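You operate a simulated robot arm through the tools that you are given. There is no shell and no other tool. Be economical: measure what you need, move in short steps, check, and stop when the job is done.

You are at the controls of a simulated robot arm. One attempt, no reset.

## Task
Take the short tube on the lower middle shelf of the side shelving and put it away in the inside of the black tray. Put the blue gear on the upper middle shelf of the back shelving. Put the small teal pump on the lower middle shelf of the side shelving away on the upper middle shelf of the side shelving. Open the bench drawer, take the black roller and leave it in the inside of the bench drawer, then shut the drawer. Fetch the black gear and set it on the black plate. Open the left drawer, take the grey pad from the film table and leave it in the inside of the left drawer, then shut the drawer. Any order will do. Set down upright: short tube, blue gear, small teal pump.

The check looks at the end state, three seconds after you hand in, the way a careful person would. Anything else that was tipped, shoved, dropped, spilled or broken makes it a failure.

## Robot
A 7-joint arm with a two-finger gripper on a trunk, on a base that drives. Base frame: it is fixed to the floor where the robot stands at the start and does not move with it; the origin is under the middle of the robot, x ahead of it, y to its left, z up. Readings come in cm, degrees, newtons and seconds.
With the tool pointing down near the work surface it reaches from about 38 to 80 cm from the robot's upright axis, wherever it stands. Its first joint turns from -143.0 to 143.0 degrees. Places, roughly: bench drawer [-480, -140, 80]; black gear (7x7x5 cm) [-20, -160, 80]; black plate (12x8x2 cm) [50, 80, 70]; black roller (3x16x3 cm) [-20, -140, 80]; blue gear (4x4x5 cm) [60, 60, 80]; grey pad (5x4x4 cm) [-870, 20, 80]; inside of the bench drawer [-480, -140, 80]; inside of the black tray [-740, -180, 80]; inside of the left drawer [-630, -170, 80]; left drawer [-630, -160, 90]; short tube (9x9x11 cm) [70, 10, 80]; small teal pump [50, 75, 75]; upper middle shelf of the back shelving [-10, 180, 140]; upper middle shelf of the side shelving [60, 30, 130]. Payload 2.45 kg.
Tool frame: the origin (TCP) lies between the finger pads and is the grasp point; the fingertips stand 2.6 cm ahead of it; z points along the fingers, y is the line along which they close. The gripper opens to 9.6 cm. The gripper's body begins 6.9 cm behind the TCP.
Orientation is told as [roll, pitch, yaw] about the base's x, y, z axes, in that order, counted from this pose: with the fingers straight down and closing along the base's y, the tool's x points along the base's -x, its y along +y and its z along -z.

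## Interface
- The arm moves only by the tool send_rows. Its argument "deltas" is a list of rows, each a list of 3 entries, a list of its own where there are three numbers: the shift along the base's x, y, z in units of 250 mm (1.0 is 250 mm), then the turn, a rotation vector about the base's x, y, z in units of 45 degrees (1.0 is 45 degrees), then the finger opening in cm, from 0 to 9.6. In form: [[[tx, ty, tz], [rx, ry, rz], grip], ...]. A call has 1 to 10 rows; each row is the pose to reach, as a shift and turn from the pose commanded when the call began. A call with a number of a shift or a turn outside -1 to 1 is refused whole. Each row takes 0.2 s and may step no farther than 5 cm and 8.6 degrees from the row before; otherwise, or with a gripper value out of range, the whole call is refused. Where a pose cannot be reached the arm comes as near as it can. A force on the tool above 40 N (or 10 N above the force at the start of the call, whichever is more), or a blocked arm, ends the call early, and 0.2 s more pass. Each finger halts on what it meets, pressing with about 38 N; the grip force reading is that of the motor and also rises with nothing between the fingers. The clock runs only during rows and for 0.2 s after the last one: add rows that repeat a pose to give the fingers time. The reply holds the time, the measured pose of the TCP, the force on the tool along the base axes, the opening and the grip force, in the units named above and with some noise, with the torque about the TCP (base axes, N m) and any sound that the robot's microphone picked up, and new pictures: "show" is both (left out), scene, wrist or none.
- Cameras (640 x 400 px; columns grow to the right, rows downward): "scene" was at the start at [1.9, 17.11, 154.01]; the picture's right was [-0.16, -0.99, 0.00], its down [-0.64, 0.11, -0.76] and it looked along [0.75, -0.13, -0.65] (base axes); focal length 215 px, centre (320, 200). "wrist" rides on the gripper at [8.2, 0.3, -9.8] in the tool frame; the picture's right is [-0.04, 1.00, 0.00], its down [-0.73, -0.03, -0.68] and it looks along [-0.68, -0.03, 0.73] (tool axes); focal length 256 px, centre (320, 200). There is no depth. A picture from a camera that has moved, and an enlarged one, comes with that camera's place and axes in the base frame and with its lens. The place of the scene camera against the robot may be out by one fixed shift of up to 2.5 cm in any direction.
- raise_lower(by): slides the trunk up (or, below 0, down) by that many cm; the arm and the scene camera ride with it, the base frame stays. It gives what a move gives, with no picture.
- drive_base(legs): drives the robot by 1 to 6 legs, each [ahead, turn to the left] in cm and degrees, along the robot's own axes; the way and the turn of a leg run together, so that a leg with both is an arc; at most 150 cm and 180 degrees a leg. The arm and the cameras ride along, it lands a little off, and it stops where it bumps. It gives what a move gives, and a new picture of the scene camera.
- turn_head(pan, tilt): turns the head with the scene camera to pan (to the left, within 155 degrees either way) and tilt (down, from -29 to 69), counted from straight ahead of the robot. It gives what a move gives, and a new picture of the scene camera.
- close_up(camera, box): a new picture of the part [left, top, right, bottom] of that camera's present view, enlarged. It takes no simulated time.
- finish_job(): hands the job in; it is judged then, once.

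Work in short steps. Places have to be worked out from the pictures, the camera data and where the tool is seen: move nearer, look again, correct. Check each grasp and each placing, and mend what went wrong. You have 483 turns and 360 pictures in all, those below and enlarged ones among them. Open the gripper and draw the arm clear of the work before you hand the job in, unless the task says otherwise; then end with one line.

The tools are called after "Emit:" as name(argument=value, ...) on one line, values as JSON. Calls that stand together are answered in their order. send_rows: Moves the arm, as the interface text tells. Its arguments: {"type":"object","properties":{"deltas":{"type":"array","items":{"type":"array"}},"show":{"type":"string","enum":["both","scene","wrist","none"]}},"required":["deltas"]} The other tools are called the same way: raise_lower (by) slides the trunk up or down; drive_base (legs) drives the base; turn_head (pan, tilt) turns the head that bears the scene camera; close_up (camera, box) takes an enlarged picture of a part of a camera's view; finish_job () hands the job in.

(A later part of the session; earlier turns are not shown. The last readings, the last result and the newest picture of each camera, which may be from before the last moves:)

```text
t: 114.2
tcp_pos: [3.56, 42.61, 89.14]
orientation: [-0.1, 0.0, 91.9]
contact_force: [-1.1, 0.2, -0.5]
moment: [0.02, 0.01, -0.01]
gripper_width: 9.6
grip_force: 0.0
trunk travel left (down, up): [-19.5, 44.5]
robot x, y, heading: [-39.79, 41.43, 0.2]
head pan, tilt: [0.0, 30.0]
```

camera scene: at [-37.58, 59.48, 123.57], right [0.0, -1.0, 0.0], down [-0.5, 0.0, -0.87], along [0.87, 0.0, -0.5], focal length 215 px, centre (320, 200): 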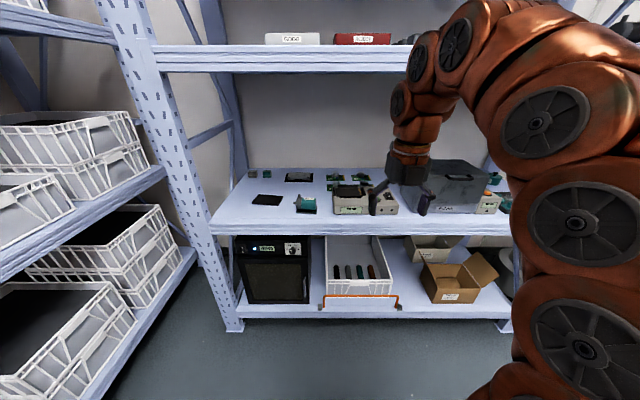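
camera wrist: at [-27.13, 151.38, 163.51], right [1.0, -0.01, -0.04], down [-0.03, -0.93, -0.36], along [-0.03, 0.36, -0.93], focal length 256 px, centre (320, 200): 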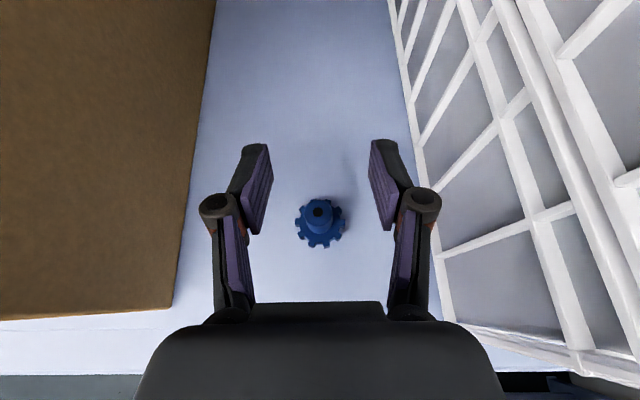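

Raise trunk 8 while lowering the tool likewise to keep the elbow compact, then drive to about (-12,51).

Emit:
raise_lower(by=8)

Emit:
send_rows(deltas=[[[0, 0, -0.19], [0, 0, 0], 9.6], [[0, 0, -0.34], [0, 0, 0], 9.6]], show="none")

Emit:
drive_base(legs=[[0, 20], [29, 0], [0, -20]])

Emit:
close_up(camera="wrist", box=[0, 0, 640, 400])

```text
t: 115.4
tcp_pos: [3.48, 42.6, 97.2]
orientation: [-0.1, 0.0, 92.0]
contact_force: [-1.6, 0.4, -0.2]
moment: [0.0, 0.02, -0.03]
gripper_width: 9.59
grip_force: 0.0
trunk travel left (down, up): [-27.5, 36.5]
robot x, y, heading: [-39.86, 41.08, 0.3]
head pan, tilt: [0.0, 30.0]
```

```text
t: 116.0
tcp_pos: [3.44, 42.59, 88.68]
orientation: [0.0, 0.0, 92.0]
contact_force: [0.4, -0.9, 0.4]
moment: [0.02, 0.02, 0.02]
gripper_width: 9.58
grip_force: 0.1
trunk travel left (down, up): [-27.5, 36.5]
robot x, y, heading: [-39.83, 40.91, -0.0]
head pan, tilt: [0.0, 30.0]
```

```text
t: 120.2
tcp_pos: [30.96, 52.95, 88.54]
orientation: [-0.1, -0.2, 92.2]
contact_force: [1.0, -0.3, -0.2]
moment: [-0.02, 0.03, 0.02]
gripper_width: 9.61
grip_force: 0.0
trunk travel left (down, up): [-27.5, 36.5]
robot x, y, heading: [-12.76, 51.23, 0.4]
head pan, tilt: [0.0, 30.0]
camera scene: at [-10.12, 69.61, 125.57], right [0.01, -1.0, 0.0], down [-0.5, 0.0, -0.87], along [0.87, 0.01, -0.5], focal length 215 px, centre (320, 200)
```

scene: 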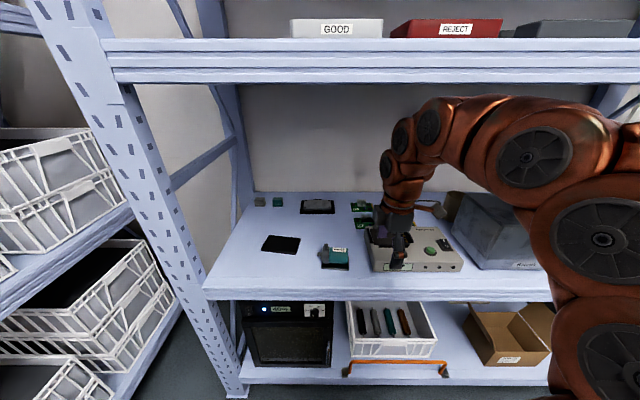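

```text
1.00 times, centred on (320, 200) of wrist (not enlarged: the box is as wide or as high as the picture)
camera zoom: at [30.94, 44.73, 98.51], right [-1.0, 0.0, 0.0], down [0.0, 0.73, 0.68], along [0.0, 0.68, -0.73], focal length 256 px, centre (320, 200)
```

zoom: 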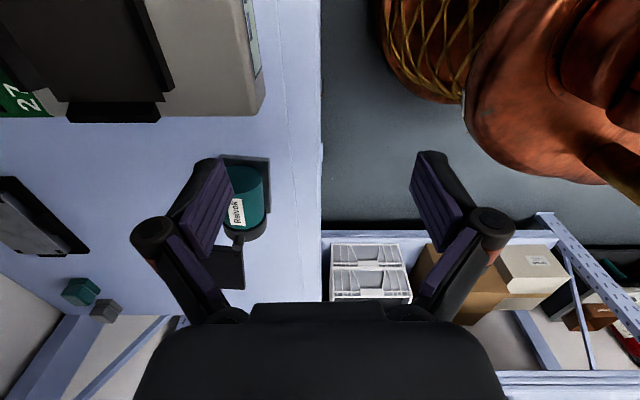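

Go +y first outside the shelf, then in.

Emit:
send_rows(deltas=[[[0, 0.18, 0], [0, 0, 0], 9.6], [[0, 0.3, 0], [0, 0, 0], 9.6], [[0.15, 0.3, 0], [0, 0, 0], 9.6], [[0.3, 0.3, 0], [0, 0, 0], 9.6], [[0.44, 0.3, 0], [0, 0, 0], 9.6]], show="wrist")

```text
t: 121.4
tcp_pos: [41.91, 60.39, 88.91]
orientation: [-0.2, -0.1, 92.2]
contact_force: [-1.2, -0.1, 0.8]
moment: [0.01, 0.0, 0.01]
gripper_width: 9.6
grip_force: 0.1
trunk travel left (down, up): [-27.5, 36.5]
robot x, y, heading: [-12.47, 51.46, 0.6]
head pan, tilt: [0.0, 30.0]
camera wrist: at [41.85, 52.21, 98.69], right [-1.0, 0.0, 0.0], down [0.0, 0.73, 0.68], along [0.0, 0.68, -0.73], focal length 256 px, centre (320, 200)
```

wrist: 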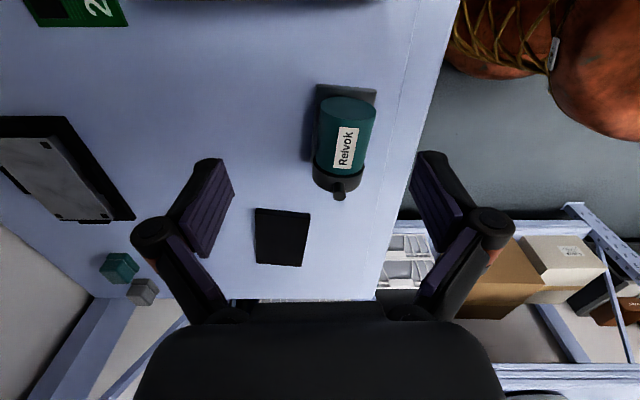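

Pump center about (39.9,63.2), diameter ~5. Move above it and recheck.

Emit:
send_rows(deltas=[[[-0.04, 0.06, 0], [0, 0, 0], 9.6], [[-0.08, 0.112, -0.08], [0, 0, 0], 9.6], [[-0.08, 0.112, -0.12], [0, 0, 0], 9.6]], show="both")

```text
t: 122.2
tcp_pos: [40.11, 63.31, 85.88]
orientation: [-0.1, -0.1, 92.2]
contact_force: [0.1, -0.1, -1.0]
moment: [0.02, 0.03, 0.02]
gripper_width: 9.6
grip_force: 0.0
trunk travel left (down, up): [-27.5, 36.5]
robot x, y, heading: [-12.97, 51.23, 0.6]
head pan, tilt: [0.0, 30.0]
camera scene: at [-10.12, 69.61, 125.57], right [0.01, -1.0, 0.0], down [-0.5, 0.0, -0.87], along [0.87, 0.01, -0.5], focal length 215 px, centre (320, 200)
camera wrist: at [39.99, 55.07, 95.69], right [-1.0, 0.0, 0.0], down [0.0, 0.73, 0.68], along [0.0, 0.68, -0.73], focal length 256 px, centre (320, 200)
```

scene: 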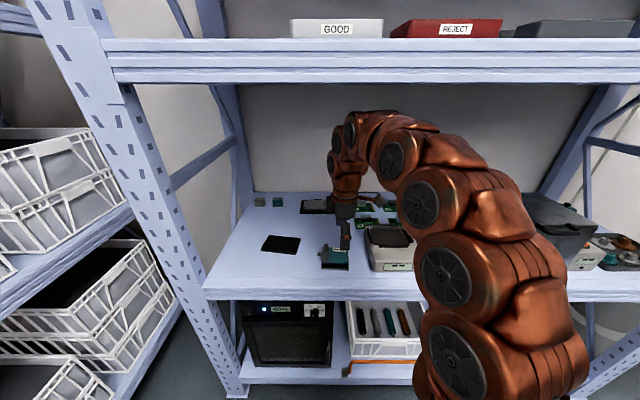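
wrist: 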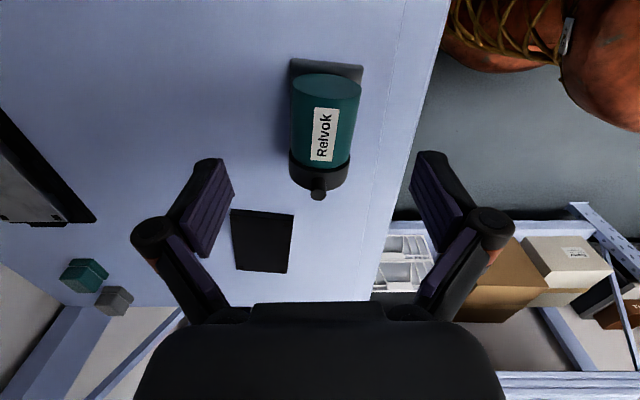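

Well centred. Descend to z≈79.2 and close.

Emit:
send_rows(deltas=[[[0, 0.02, -0.12], [0, 0, 0], 9.6], [[-0.004, 0.02, -0.2], [0, 0, 0], 9.6], [[-0.004, 0.02, -0.266], [0, 0, 0], 9.6], [[-0.004, 0.02, -0.266], [0, 0, 0], 7], [[-0.004, 0.02, -0.266], [0, 0, 0], 5], [[-0.004, 0.02, -0.266], [0, 0, 0], 3], [[-0.004, 0.02, -0.266], [0, 0, 0], 3], [[-0.004, 0.02, -0.266], [0, 0, 0], 2]], show="both")

```text
t: 124.0
tcp_pos: [39.83, 63.67, 79.26]
orientation: [-0.1, -0.1, 92.2]
contact_force: [0.7, -0.2, 2.7]
moment: [0.0, 0.06, -0.15]
gripper_width: 4.78
grip_force: 38.5
trunk travel left (down, up): [-27.5, 36.5]
robot x, y, heading: [-12.41, 50.9, 0.5]
head pan, tilt: [0.0, 30.0]
camera scene: at [-10.13, 69.61, 125.58], right [0.01, -1.0, 0.0], down [-0.5, 0.0, -0.87], along [0.87, 0.01, -0.5], focal length 215 px, centre (320, 200)
camera wrist: at [39.7, 55.58, 89.0], right [-1.0, 0.0, 0.0], down [0.0, 0.73, 0.68], along [0.0, 0.68, -0.73], focal length 256 px, centre (320, 200)
```

scene: 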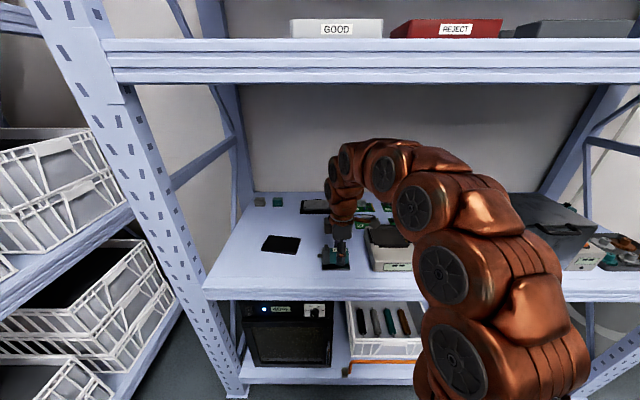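
wrist: 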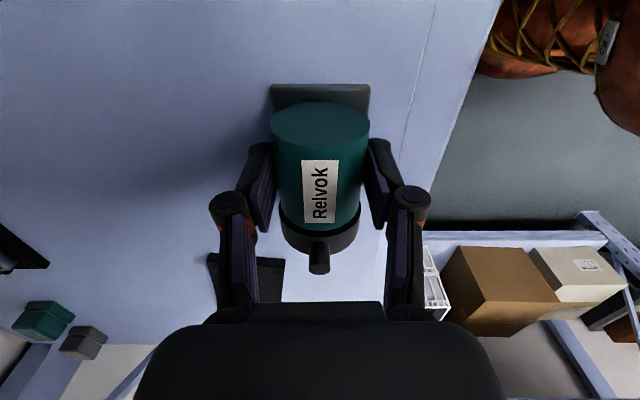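

Gripped at 4.8 cm. Lift to about z 88 and check.

Emit:
send_rows(deltas=[[[0, 0, 0.12], [0, 0, 0], 2], [[0, 0, 0.28], [0, 0, 0], 2], [[0, 0, 0.28], [0, 0, 0], 2]], show="wrist")

```text
t: 124.8
tcp_pos: [39.89, 63.78, 86.08]
orientation: [-0.1, 0.0, 92.2]
contact_force: [-0.5, -0.3, -4.6]
moment: [-0.08, 0.04, 0.02]
gripper_width: 4.64
grip_force: 37.8
trunk travel left (down, up): [-27.5, 36.5]
robot x, y, heading: [-12.43, 51.27, 0.3]
head pan, tilt: [0.0, 30.0]
camera wrist: at [39.96, 55.67, 95.87], right [-1.0, 0.0, 0.0], down [0.0, 0.73, 0.68], along [0.0, 0.68, -0.73], focal length 256 px, centre (320, 200)
```

wrist: 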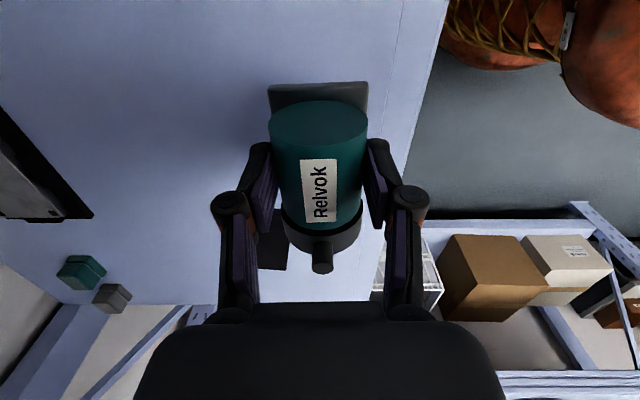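

Pump held level. Back out 30 cm, then raise the trunk fully.

Emit:
drive_base(legs=[[-30, 0]])

Emit:
raise_lower(by=36.5)

Emit:
send_rows(deltas=[[[-0.06, -0.08, 0.1], [0, 0, 0], 2], [[-0.12, -0.16, 0.2], [0, 0, 0], 2], [[-0.18, -0.24, 0.3], [0, 0, 0], 2], [[-0.24, -0.32, 0.4], [0, 0, 0], 2], [[-0.3, -0.4, 0.5], [0, 0, 0], 2]], show="scene")

```text
t: 126.8
tcp_pos: [10.58, 63.55, 86.04]
orientation: [-0.1, 0.0, 91.9]
contact_force: [0.3, -0.1, -4.3]
moment: [-0.06, 0.04, -0.01]
gripper_width: 4.68
grip_force: 37.9
trunk travel left (down, up): [-27.5, 36.5]
robot x, y, heading: [-42.13, 51.23, 0.2]
head pan, tilt: [0.0, 30.0]
camera scene: at [-39.63, 69.45, 125.57], right [0.0, -1.0, 0.0], down [-0.5, 0.0, -0.87], along [0.87, 0.0, -0.5], focal length 215 px, centre (320, 200)
```

scene: 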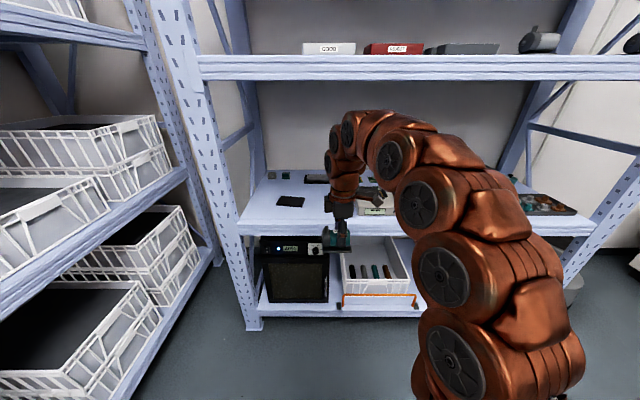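

```text
t: 130.3
tcp_pos: [10.55, 63.6, 122.6]
orientation: [-0.1, 0.0, 92.1]
contact_force: [0.6, -0.5, -5.0]
moment: [-0.04, 0.03, -0.01]
gripper_width: 4.69
grip_force: 37.8
trunk travel left (down, up): [-64.0, 0.0]
robot x, y, heading: [-42.07, 51.01, 0.2]
head pan, tilt: [0.0, 30.0]
```

```text
t: 131.5
tcp_pos: [2.99, 53.76, 135.12]
orientation: [-0.2, -0.1, 92.1]
contact_force: [1.8, 0.5, -4.4]
moment: [-0.07, 0.03, 0.0]
gripper_width: 4.67
grip_force: 37.8
trunk travel left (down, up): [-64.0, 0.0]
robot x, y, heading: [-42.03, 51.03, 0.3]
head pan, tilt: [0.0, 30.0]
camera scene: at [-39.61, 69.45, 162.07], right [0.0, -1.0, 0.0], down [-0.5, 0.0, -0.87], along [0.87, 0.0, -0.5], focal length 215 px, centre (320, 200)
```

scene: 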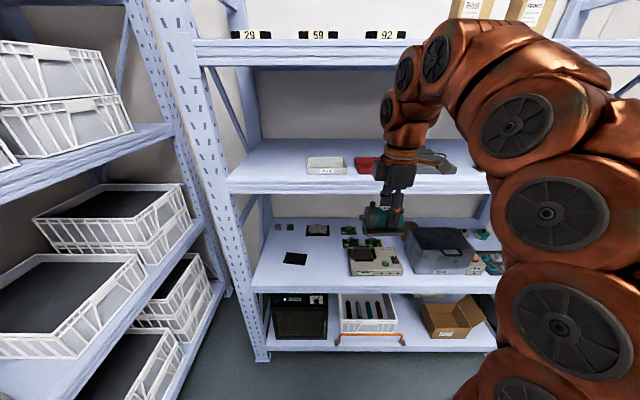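

z=135 reached. Shift robot +35 in y at a safe distance from the rack.

Emit:
drive_base(legs=[[0, 90], [34, 0], [0, -90], [15, 0]])

Emit:
close_up(camera="wrist", box=[0, 0, 640, 400])

```text
t: 142.4
tcp_pos: [18.35, 86.11, 135.13]
orientation: [-0.1, -0.1, 90.1]
contact_force: [-0.7, -0.1, -4.8]
moment: [-0.05, -0.01, 0.02]
gripper_width: 4.68
grip_force: 37.9
trunk travel left (down, up): [-64.0, 0.0]
robot x, y, heading: [-26.97, 84.79, -1.9]
head pan, tilt: [0.0, 30.0]
camera scene: at [-23.74, 103.32, 162.07], right [-0.03, -1.0, 0.0], down [-0.5, 0.01, -0.87], along [0.87, -0.03, -0.5], focal length 215 px, centre (320, 200)
```

scene: 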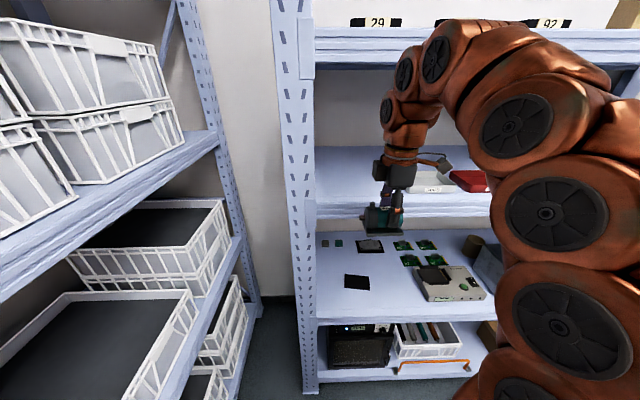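

```text
1.00 times, centred on (320, 200) of wrist (not enlarged: the box is as wide or as high as the picture)
camera zoom: at [18.0, 77.92, 144.85], right [-1.0, 0.04, 0.0], down [0.03, 0.73, 0.68], along [0.03, 0.68, -0.73], focal length 256 px, centre (320, 200)
```

zoom: 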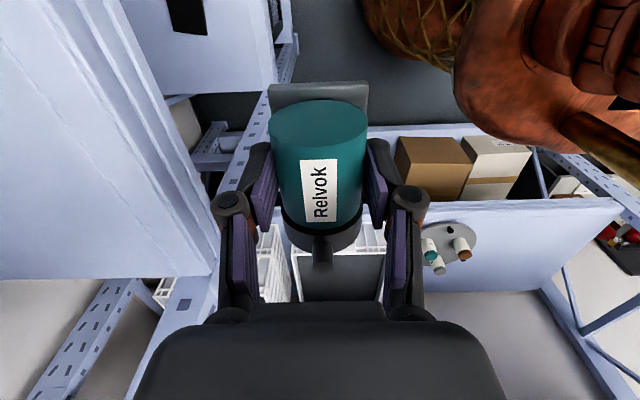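

Drive ahead 12, then check clearance against the shelf lip.

Emit:
drive_base(legs=[[11, 0]])

Emit:
close_up(camera="scene", box=[300, 100, 500, 225])

Emit:
close_up(camera="wrist", box=[0, 0, 640, 400])

```text
t: 143.6
tcp_pos: [29.2, 85.62, 135.2]
orientation: [-0.3, -0.1, 90.1]
contact_force: [-16.2, 0.9, -1.5]
moment: [-0.04, 0.9, 0.08]
gripper_width: 4.66
grip_force: 38.5
trunk travel left (down, up): [-64.0, 0.0]
robot x, y, heading: [-15.76, 84.36, -1.8]
head pan, tilt: [0.0, 30.0]
camera scene: at [-12.88, 102.99, 162.07], right [-0.03, -1.0, 0.0], down [-0.5, 0.01, -0.87], along [0.87, -0.03, -0.5], focal length 215 px, centre (320, 200)
```

scene: 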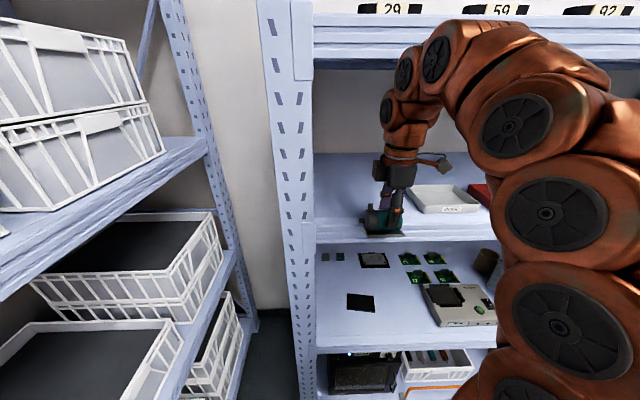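

```text
3.20 times, centred on (400, 162) of scene
camera zoom: at [-12.88, 102.99, 162.07], right [-0.03, -1.0, 0.0], down [-0.5, 0.01, -0.87], along [0.87, -0.03, -0.5], focal length 688 px, centre (64, 320)
```

zoom: 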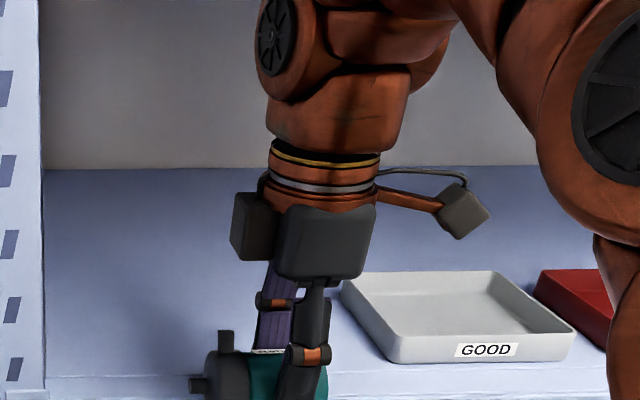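

```text
1.00 times, centred on (320, 200) of wrist (not enlarged: the box is as wide or as high as the picture)
camera zoom: at [28.87, 77.59, 144.88], right [-1.0, 0.04, 0.0], down [0.03, 0.73, 0.68], along [0.03, 0.68, -0.73], focal length 256 px, centre (320, 200)
```

zoom: 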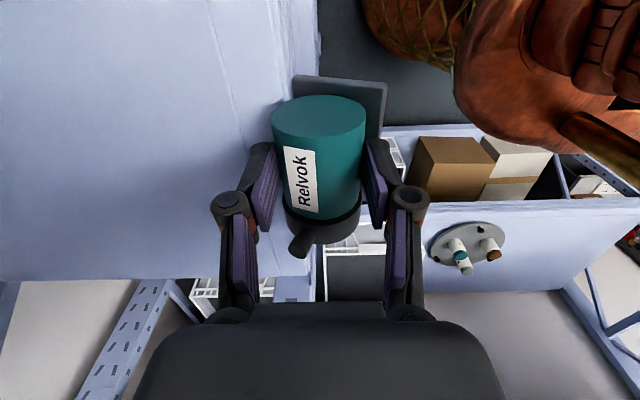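

The base plate caught the lip (shelf is higher, ~z 131) and the pump rolled ~22° about its axis in the grip. Back off; then tilting the tool forward will level it and gain height.

Emit:
drive_base(legs=[[-20, 0]])

Emit:
send_rows(deltas=[[[0, 0, 0], [0, -0.18, 0], 2], [[0, 0, 0], [0, -0.36, 0], 2], [[0, 0, 0], [0, -0.5, 0], 2]], show="both")

Emit:
close_up(camera="scene", box=[330, 160, 450, 235])

```text
t: 145.2
tcp_pos: [9.65, 86.4, 135.0]
orientation: [-0.1, -0.1, 90.2]
contact_force: [-0.5, -0.9, -5.0]
moment: [-0.04, 0.01, -0.01]
gripper_width: 4.64
grip_force: 38.3
trunk travel left (down, up): [-64.0, 0.0]
robot x, y, heading: [-35.81, 85.21, -1.7]
head pan, tilt: [0.0, 30.0]
camera scene: at [-32.54, 103.57, 162.07], right [-0.03, -1.0, 0.0], down [-0.5, 0.01, -0.87], along [0.87, -0.03, -0.5], focal length 215 px, centre (320, 200)
```

scene: 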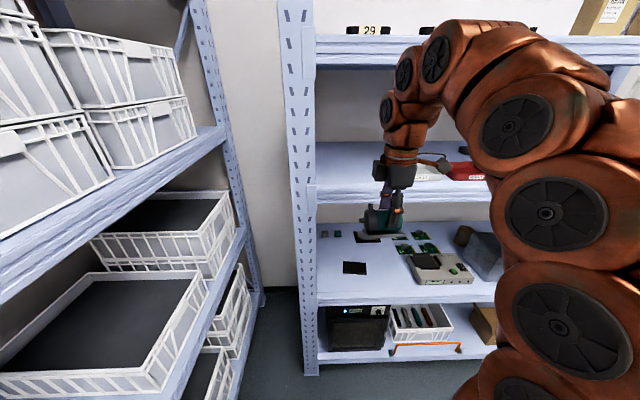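

```text
t: 146.0
tcp_pos: [9.54, 86.37, 135.01]
orientation: [-22.7, -0.1, 90.2]
contact_force: [-0.1, 0.2, -4.8]
moment: [-0.04, 0.09, -0.02]
gripper_width: 4.66
grip_force: 37.6
trunk travel left (down, up): [-64.0, 0.0]
robot x, y, heading: [-35.6, 85.18, -1.6]
head pan, tilt: [0.0, 30.0]
camera scene: at [-32.56, 103.57, 162.07], right [-0.03, -1.0, 0.0], down [-0.5, 0.01, -0.87], along [0.87, -0.03, -0.5], focal length 215 px, centre (320, 200)
camera wrist: at [5.4, 78.2, 143.91], right [-0.92, 0.04, -0.38], down [-0.24, 0.73, 0.64], along [0.3, 0.68, -0.67], focal length 256 px, centre (320, 200)
```

scene: 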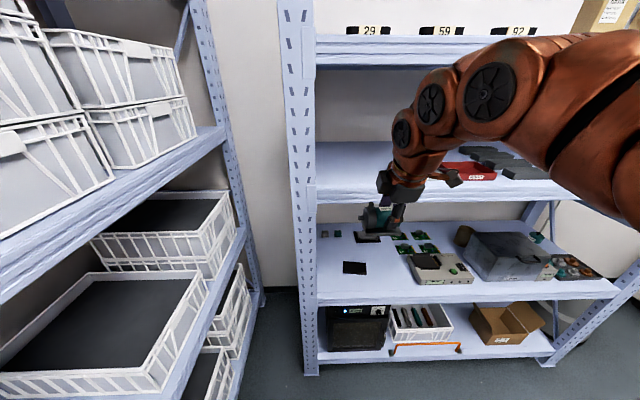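
wrist: 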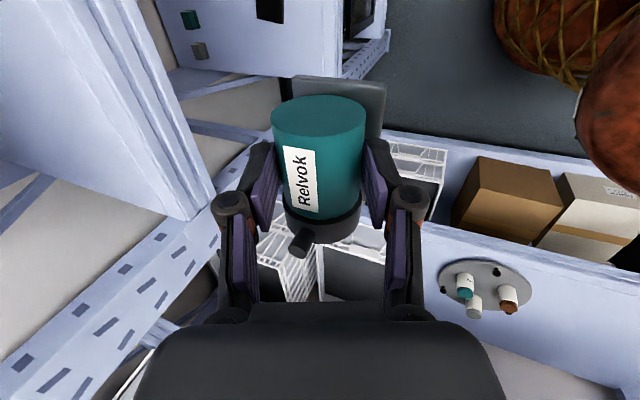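

```text
5.33 times, centred on (390, 198) of scene
camera zoom: at [-32.56, 103.57, 162.07], right [-0.03, -1.0, 0.0], down [-0.5, 0.01, -0.87], along [0.87, -0.03, -0.5], focal length 1146 px, centre (-53, 213)
```

zoom: 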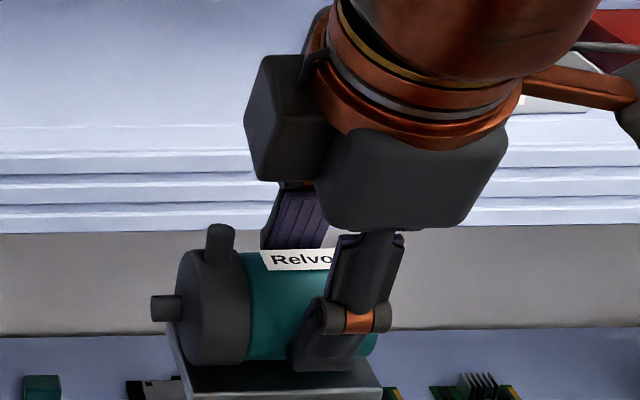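

Estimated roll is ~17°, so set tilt to 17° and raise to z≈140.

Emit:
send_rows(deltas=[[[0, 0, 0.05], [0, 0.12, 0], 2], [[0, 0, 0.12], [0, 0.12, 0], 2], [[0, 0, 0.22], [0, 0.12, 0], 2]], show="both")

Emit:
close_up(camera="scene", box=[330, 150, 450, 225])

```text
t: 146.8
tcp_pos: [9.41, 86.39, 140.41]
orientation: [-17.2, -0.1, 90.2]
contact_force: [0.5, 0.2, -4.7]
moment: [-0.06, 0.01, 0.0]
gripper_width: 4.64
grip_force: 38.0
trunk travel left (down, up): [-64.0, 0.0]
robot x, y, heading: [-35.57, 85.26, -1.8]
head pan, tilt: [0.0, 30.0]
camera scene: at [-32.56, 103.57, 162.07], right [-0.03, -1.0, 0.0], down [-0.5, 0.01, -0.87], along [0.87, -0.03, -0.5], focal length 215 px, centre (320, 200)
camera wrist: at [6.18, 78.18, 149.71], right [-0.95, 0.04, -0.29], down [-0.17, 0.73, 0.66], along [0.24, 0.68, -0.69], focal length 256 px, centre (320, 200)
```

scene: 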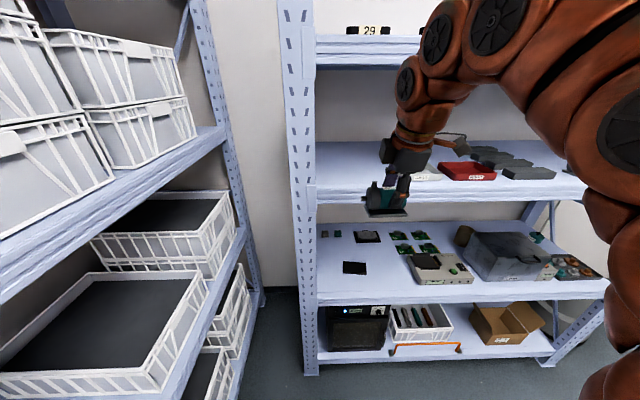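
wrist: 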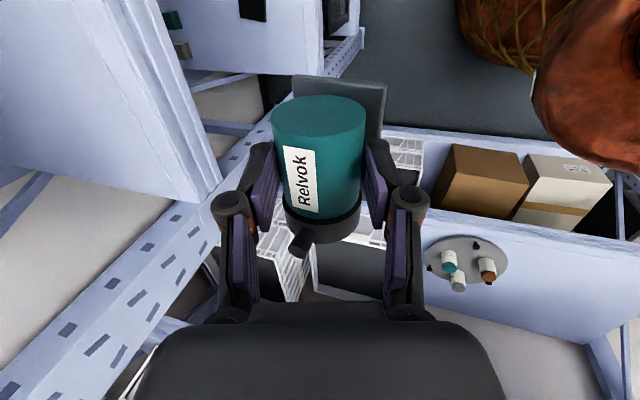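

```text
5.33 times, centred on (390, 188) of scene
camera zoom: at [-32.56, 103.57, 162.07], right [-0.03, -1.0, 0.0], down [-0.5, 0.01, -0.87], along [0.87, -0.03, -0.5], focal length 1146 px, centre (-53, 267)
```

zoom: 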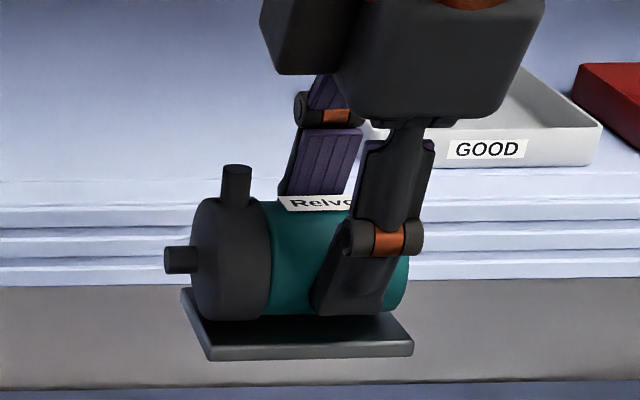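

Pump looks level at z 140. Drive ahead 20 and check.

Emit:
drive_base(legs=[[18, 0]])

Emit:
close_up(camera="scene", box=[330, 150, 450, 225])

```text
t: 148.3
tcp_pos: [27.55, 85.9, 140.42]
orientation: [-17.2, 0.0, 90.3]
contact_force: [-0.3, -0.7, -5.1]
moment: [-0.05, 0.01, -0.03]
gripper_width: 4.64
grip_force: 38.0
trunk travel left (down, up): [-64.0, 0.0]
robot x, y, heading: [-17.17, 84.84, -1.7]
head pan, tilt: [0.0, 30.0]
camera scene: at [-14.35, 103.06, 162.07], right [-0.03, -1.0, 0.0], down [-0.5, 0.01, -0.87], along [0.87, -0.02, -0.5], focal length 215 px, centre (320, 200)
```

scene: 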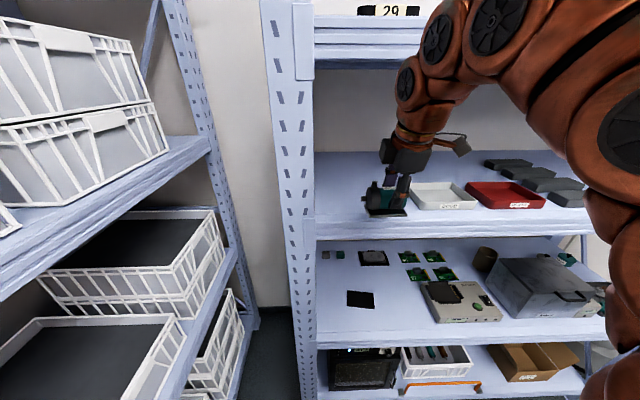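

```text
5.33 times, centred on (390, 188) of scene
camera zoom: at [-14.35, 103.06, 162.07], right [-0.03, -1.0, 0.0], down [-0.5, 0.01, -0.87], along [0.87, -0.02, -0.5], focal length 1146 px, centre (-53, 267)
```

zoom: 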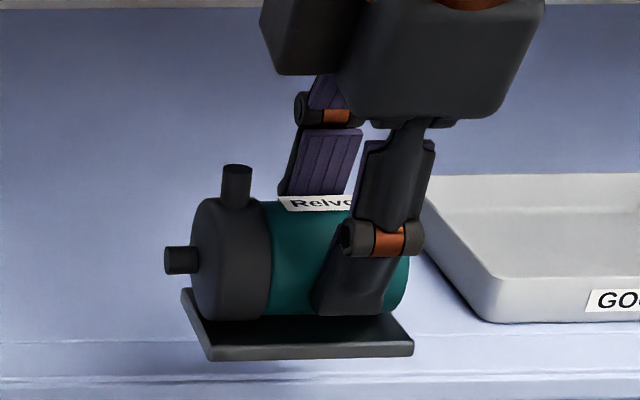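

Clear of the lip and tray. Shift +2.5 cm in y and drive ahead 13.5.

Emit:
send_rows(deltas=[[[0, 0.1, 0], [0, 0, 0], 2]], show="none")

Emit:
drive_base(legs=[[13.5, 0]])

Emit:
close_up(camera="scene", box=[330, 140, 450, 215])

Emit:
close_up(camera="wrist", box=[0, 0, 640, 400])

```text
t: 148.7
tcp_pos: [27.77, 88.27, 140.37]
orientation: [-17.1, 0.1, 90.2]
contact_force: [0.2, -0.7, -4.3]
moment: [-0.03, 0.03, 0.02]
gripper_width: 4.66
grip_force: 37.5
trunk travel left (down, up): [-64.0, 0.0]
robot x, y, heading: [-17.66, 84.8, -1.5]
head pan, tilt: [0.0, 30.0]
```

```text
t: 149.8
tcp_pos: [34.04, 88.15, 140.2]
orientation: [-15.8, 0.2, 90.4]
contact_force: [-1.8, 0.4, -5.7]
moment: [-0.1, -0.02, -0.02]
gripper_width: 4.65
grip_force: 38.2
trunk travel left (down, up): [-64.0, 0.0]
robot x, y, heading: [-9.62, 84.43, -1.5]
head pan, tilt: [0.0, 30.0]
stopped in leg 1: the robot was blocked; the commanded pose is now the measured one
camera scene: at [-10.98, 102.92, 162.55], right [-0.03, -1.0, 0.0], down [-0.47, 0.01, -0.88], along [0.88, -0.02, -0.47], focal length 215 px, centre (320, 200)
```

scene: 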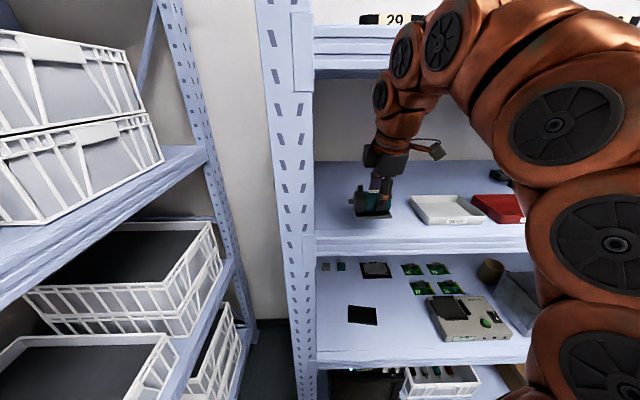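

```text
5.33 times, centred on (390, 178) of scene
camera zoom: at [-10.98, 102.92, 162.55], right [-0.03, -1.0, 0.0], down [-0.47, 0.01, -0.88], along [0.88, -0.02, -0.47], focal length 1146 px, centre (-53, 320)
```

zoom: 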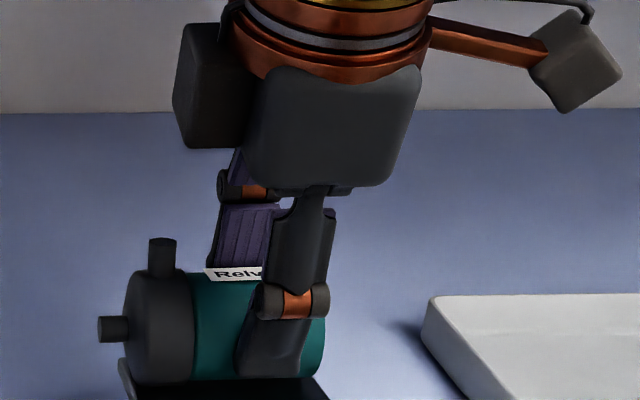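

```text
1.00 times, centred on (320, 200) of wrist (not enlarged: the box is as wide or as high as the picture)
camera zoom: at [31.01, 80.04, 149.64], right [-0.96, 0.03, -0.27], down [-0.16, 0.73, 0.66], along [0.22, 0.68, -0.7], focal length 256 px, centre (320, 200)
```

zoom: 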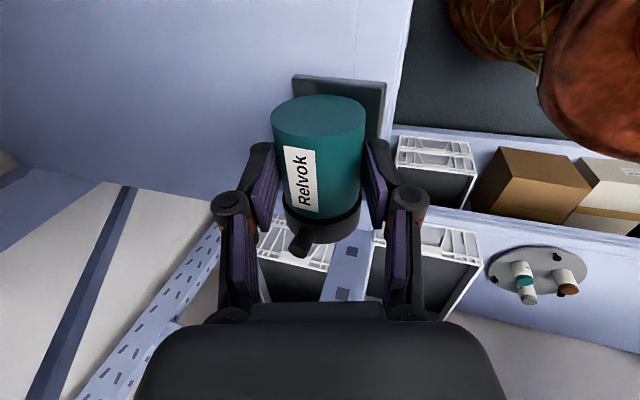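

Blocked: probably the wrist/elbow meets the next shelf's lip above. Back off 6 cm and look there.

Emit:
drive_base(legs=[[-6, 0]])

Emit:
turn_head(pan=-20, tilt=0)

```text
t: 150.8
tcp_pos: [29.58, 88.32, 139.77]
orientation: [-15.7, 0.3, 90.3]
contact_force: [-6.7, 0.4, -4.4]
moment: [-0.08, -0.27, 0.03]
gripper_width: 4.65
grip_force: 38.2
trunk travel left (down, up): [-64.0, 0.0]
robot x, y, heading: [-15.18, 84.75, -1.7]
head pan, tilt: [0.0, 30.0]
camera scene: at [-12.78, 103.01, 162.08], right [-0.03, -1.0, 0.0], down [-0.5, 0.01, -0.87], along [0.87, -0.02, -0.5], focal length 215 px, centre (320, 200)
```

scene: 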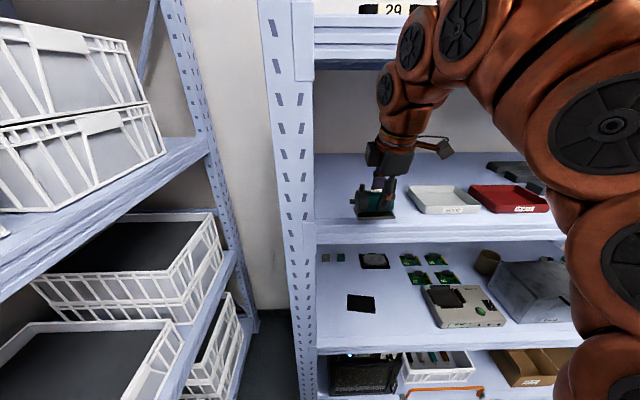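

```text
t: 151.7
tcp_pos: [30.12, 88.33, 139.61]
orientation: [-15.5, 0.2, 90.4]
contact_force: [0.1, -0.1, -5.0]
moment: [-0.08, 0.03, -0.01]
gripper_width: 4.64
grip_force: 38.2
trunk travel left (down, up): [-64.0, 0.0]
robot x, y, heading: [-15.3, 84.42, -1.4]
head pan, tilt: [-20.0, 0.0]
camera scene: at [-12.91, 99.94, 166.9], right [-0.37, -0.93, 0.0], down [0.0, 0.0, -1.0], along [0.93, -0.37, 0.0], focal length 215 px, centre (320, 200)
```

scene: 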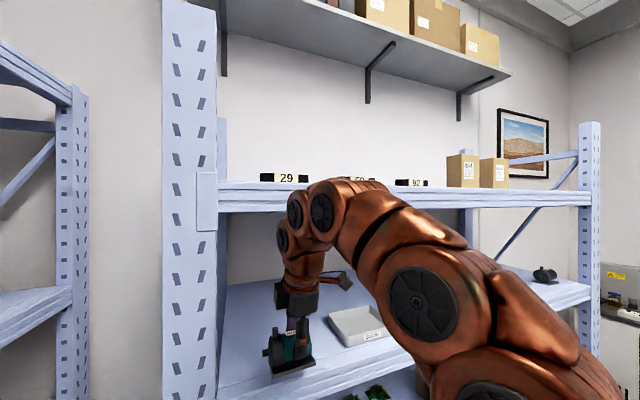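

The top shelf sits at z≈167, so a near-vertical hand can't get in. New plan: set the pump back down on the lower shelf turned 90° (cap toward the wall), and regrasp it with a strongly tilted tool. Back off and lower.

Emit:
drive_base(legs=[[-30, 0], [0, -90], [33, 0], [0, 90]])

Emit:
raise_lower(by=-36.5)

Emit:
send_rows(deltas=[[[0, 0, -0.1], [0, 0, -0.19], 2], [[0, 0, -0.2], [0, 0, -0.38], 2], [[0, 0, -0.3], [0, 0, -0.57], 2], [[0, 0, -0.4], [0, 0, -0.76], 2], [[0, 0, -0.5], [0, 0, -0.95], 2]], show="none")

Emit:
send_rows(deltas=[[[0, 0, 0], [0, 0, -0.19], 2], [[0, 0, 0], [0, 0, -0.38], 2], [[0, 0, 0], [0, 0, -0.57], 2], [[0, 0, 0], [0, 0, -0.76], 2], [[0, 0, 0], [0, 0, -0.95], 2], [[0, 0, 0], [0, 0, -1.0], 2]], show="both")

```text
t: 163.2
tcp_pos: [-0.27, 56.09, 139.66]
orientation: [-15.5, 0.2, 90.3]
contact_force: [-0.1, 0.7, -4.4]
moment: [-0.09, 0.05, 0.01]
gripper_width: 4.62
grip_force: 38.1
trunk travel left (down, up): [-64.0, 0.0]
robot x, y, heading: [-45.56, 52.79, -1.7]
head pan, tilt: [-20.0, 0.0]
camera scene: at [-43.27, 67.81, 166.91], right [-0.37, -0.93, 0.0], down [0.0, 0.0, -1.0], along [0.93, -0.37, 0.0], focal length 215 px, centre (320, 200)
```

scene: 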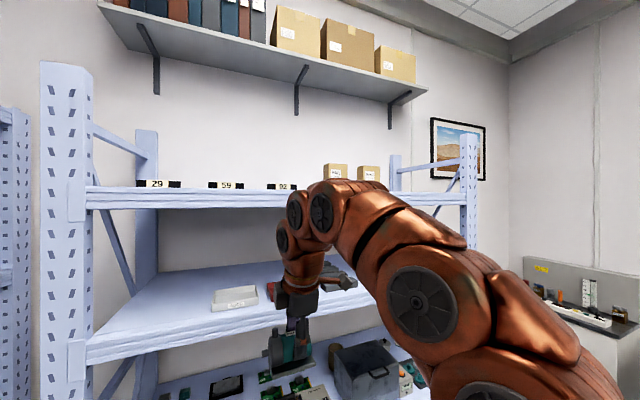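

```text
t: 166.7
tcp_pos: [-0.32, 55.99, 102.96]
orientation: [-15.5, 0.1, 90.3]
contact_force: [-0.3, 1.1, -4.3]
moment: [-0.07, 0.03, -0.01]
gripper_width: 4.62
grip_force: 38.3
trunk travel left (down, up): [-27.5, 36.5]
robot x, y, heading: [-45.83, 53.04, -1.6]
head pan, tilt: [-20.0, 0.0]
```

```text
t: 167.9
tcp_pos: [-0.42, 56.11, 90.55]
orientation: [-15.4, 0.2, 47.5]
contact_force: [0.0, -0.9, -4.3]
moment: [-0.03, 0.03, 0.02]
gripper_width: 4.62
grip_force: 38.1
trunk travel left (down, up): [-27.5, 36.5]
robot x, y, heading: [-45.69, 52.47, -1.7]
head pan, tilt: [-20.0, 0.0]
```

```text
t: 169.3
tcp_pos: [-0.28, 56.1, 90.58]
orientation: [-15.5, 0.2, 2.4]
contact_force: [-0.3, -0.5, -4.7]
moment: [0.03, 0.08, 0.04]
gripper_width: 4.61
grip_force: 38.5
trunk travel left (down, up): [-27.5, 36.5]
robot x, y, heading: [-45.27, 52.75, -1.7]
head pan, tilt: [-20.0, 0.0]
camera scene: at [-43.28, 67.81, 130.41], right [-0.37, -0.93, 0.0], down [0.0, 0.0, -1.0], along [0.93, -0.37, 0.0], focal length 215 px, centre (320, 200)
camera wrist: at [-8.58, 58.65, 100.01], right [0.0, 0.96, -0.27], down [0.73, 0.18, 0.66], along [0.69, -0.19, -0.7], focal length 256 px, centre (320, 200)
```

scene: 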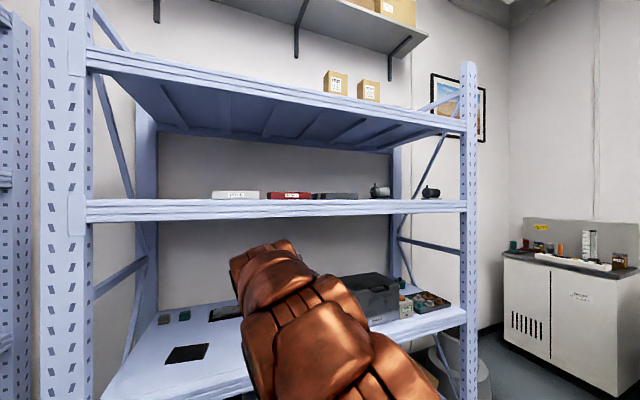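
wrist: 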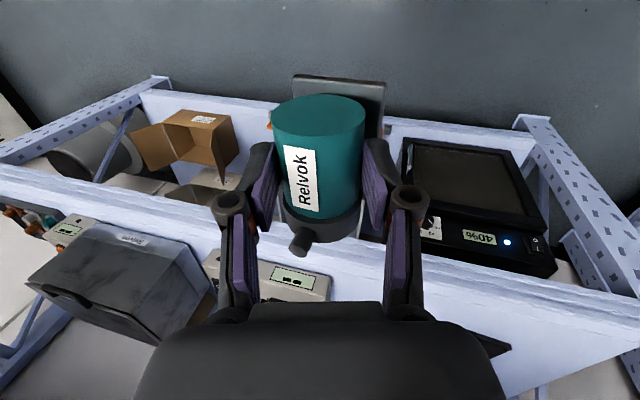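

Lower 4 cm and drive in with +11 cm y shift.

Emit:
send_rows(deltas=[[[0, 0, -0.16], [0, 0, 0], 2]], show="none")

Emit:
turn_head(pan=10, tilt=30)

Emit:
drive_base(legs=[[0, 18], [37, 0], [0, -16]])

Emit:
close_up(camera="wrist", box=[0, 0, 640, 400])

```text
t: 169.7
tcp_pos: [-0.36, 55.97, 86.47]
orientation: [-15.4, 0.2, 2.5]
contact_force: [0.0, 0.1, -4.3]
moment: [0.05, 0.06, -0.01]
gripper_width: 4.61
grip_force: 37.9
trunk travel left (down, up): [-27.5, 36.5]
robot x, y, heading: [-45.67, 52.7, -1.9]
head pan, tilt: [-20.0, 0.0]
```

```text
t: 170.6
tcp_pos: [-0.24, 56.06, 86.56]
orientation: [-15.5, 0.3, 2.5]
contact_force: [0.6, -0.8, -4.1]
moment: [0.03, 0.05, 0.03]
gripper_width: 4.64
grip_force: 38.6
trunk travel left (down, up): [-27.5, 36.5]
robot x, y, heading: [-45.75, 52.2, -1.8]
head pan, tilt: [10.0, 30.0]
camera scene: at [-42.68, 72.44, 125.58], right [0.14, -0.99, 0.0], down [-0.49, -0.07, -0.87], along [0.86, 0.12, -0.5], focal length 215 px, centre (320, 200)
```

scene: 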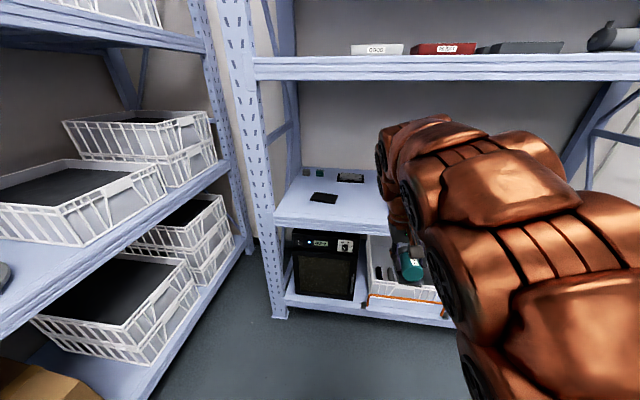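

```text
t: 174.9
tcp_pos: [35.15, 68.07, 86.47]
orientation: [-15.6, 0.3, 4.6]
contact_force: [-0.8, 0.1, -4.6]
moment: [0.01, 0.05, -0.02]
gripper_width: 4.6
grip_force: 38.5
trunk travel left (down, up): [-27.5, 36.5]
robot x, y, heading: [-10.07, 62.85, 0.4]
head pan, tilt: [10.0, 30.0]
camera scene: at [-7.79, 82.96, 125.57], right [0.18, -0.98, 0.0], down [-0.49, -0.09, -0.87], along [0.85, 0.15, -0.5], focal length 215 px, centre (320, 200)
```

scene: 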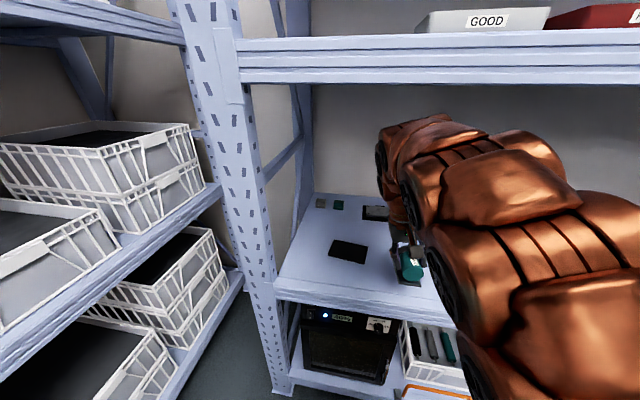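

```text
1.00 times, centred on (320, 200) of wrist (not enlarged: the box is as wide or as high as the picture)
camera zoom: at [26.82, 70.27, 95.94], right [-0.04, 0.96, -0.27], down [0.72, 0.21, 0.66], along [0.69, -0.17, -0.7], focal length 256 px, centre (320, 200)
```

zoom: 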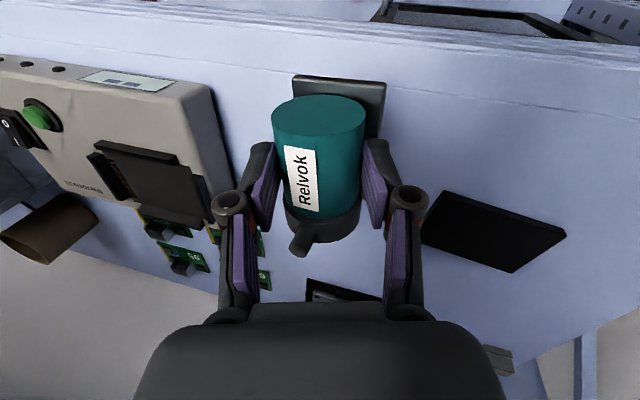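

Move +4 x and descend towards z≈80.

Emit:
send_rows(deltas=[[[0.16, -0.02, 0], [0, 0, 0], 2], [[0.16, -0.02, -0.15], [0, 0, 0], 2], [[0.16, -0.02, -0.22], [0, 0, 0], 2], [[0.16, -0.02, -0.24], [0, 0, 0], 2]], show="wrist")

```text
t: 175.9
tcp_pos: [39.4, 67.58, 80.64]
orientation: [-15.5, 0.0, 4.5]
contact_force: [0.5, -0.1, -4.6]
moment: [0.0, 0.05, 0.0]
gripper_width: 4.62
grip_force: 37.8
trunk travel left (down, up): [-27.5, 36.5]
robot x, y, heading: [-10.14, 62.9, 0.7]
head pan, tilt: [10.0, 30.0]
camera wrist: at [30.91, 69.88, 90.02], right [-0.04, 0.96, -0.27], down [0.72, 0.21, 0.66], along [0.69, -0.17, -0.7], focal length 256 px, centre (320, 200)
```

wrist: 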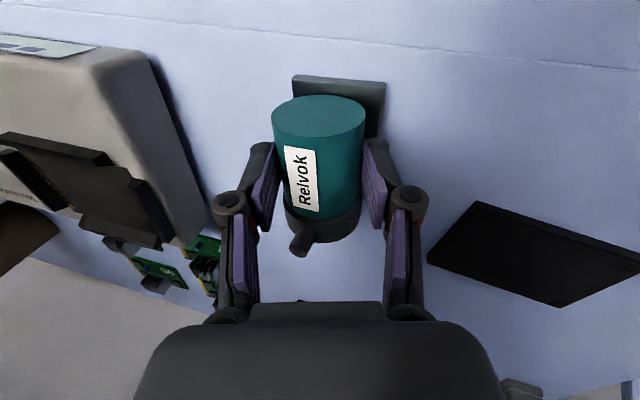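

Emit:
send_rows(deltas=[[[0, 0, -0.02], [0, 0, 0], 2], [[0, 0, -0.04], [0, 0, 0], 2], [[0, 0, -0.06], [0, 0, 0], 2], [[0, 0, -0.06], [0, 0, 0], 2]], show="wrist")

```text
t: 176.6
tcp_pos: [39.21, 67.64, 79.71]
orientation: [-15.5, -0.3, 4.7]
contact_force: [-3.0, 1.8, 18.7]
moment: [-0.23, 0.97, -0.14]
gripper_width: 4.66
grip_force: 37.5
trunk travel left (down, up): [-27.5, 36.5]
robot x, y, heading: [-10.11, 63.27, 0.2]
head pan, tilt: [10.0, 30.0]
stopped in row 3: the force on the tool passed its limit at 45 N (the readings are from after the stop); the commanded pose is now the measured one
camera wrist: at [30.81, 69.92, 89.13], right [-0.04, 0.96, -0.27], down [0.72, 0.21, 0.67], along [0.7, -0.17, -0.7], focal length 256 px, centre (320, 200)
```

wrist: 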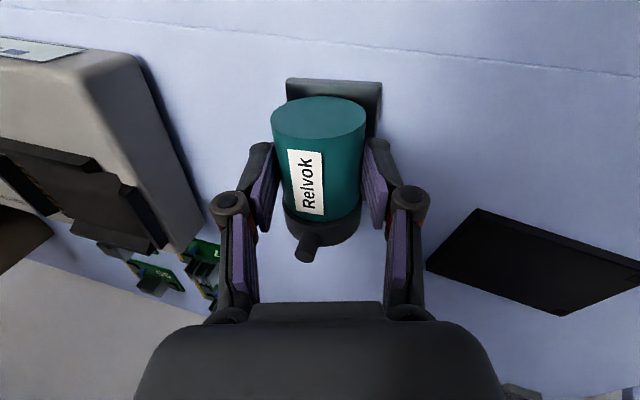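

Down and self-aligned. Open, then rise.

Emit:
send_rows(deltas=[[[0, 0, 0.004], [0, 0, 0], 4.5], [[0, 0, 0.006], [0, 0, 0], 6], [[0, 0, 0.006], [0, 0, 0], 8], [[0, 0, 0.006], [0, 0, 0], 9], [[0, 0, 0.1], [0, 0, 0], 9], [[0, 0, 0.28], [0, 0, 0], 9]], show="both")

```text
t: 178.0
tcp_pos: [39.15, 67.65, 86.93]
orientation: [-15.5, -0.1, 4.7]
contact_force: [-0.5, -0.2, -0.3]
moment: [0.01, -0.02, 0.01]
gripper_width: 9.04
grip_force: 0.0
trunk travel left (down, up): [-27.5, 36.5]
robot x, y, heading: [-10.24, 62.65, 0.4]
head pan, tilt: [10.0, 30.0]
camera scene: at [-7.82, 82.96, 125.57], right [0.18, -0.98, 0.0], down [-0.49, -0.09, -0.87], along [0.85, 0.16, -0.5], focal length 215 px, centre (320, 200)
camera wrist: at [30.82, 69.84, 96.25], right [-0.04, 0.96, -0.27], down [0.72, 0.21, 0.66], along [0.7, -0.17, -0.7], focal length 256 px, centre (320, 200)
```

scene: 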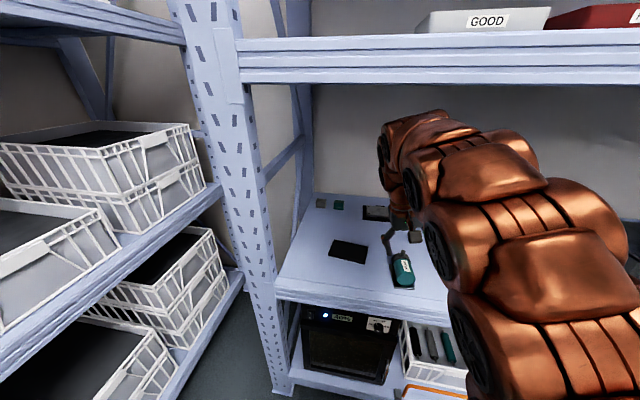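
wrist: 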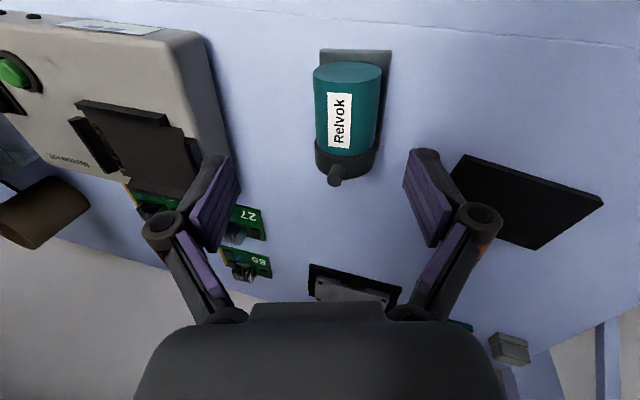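

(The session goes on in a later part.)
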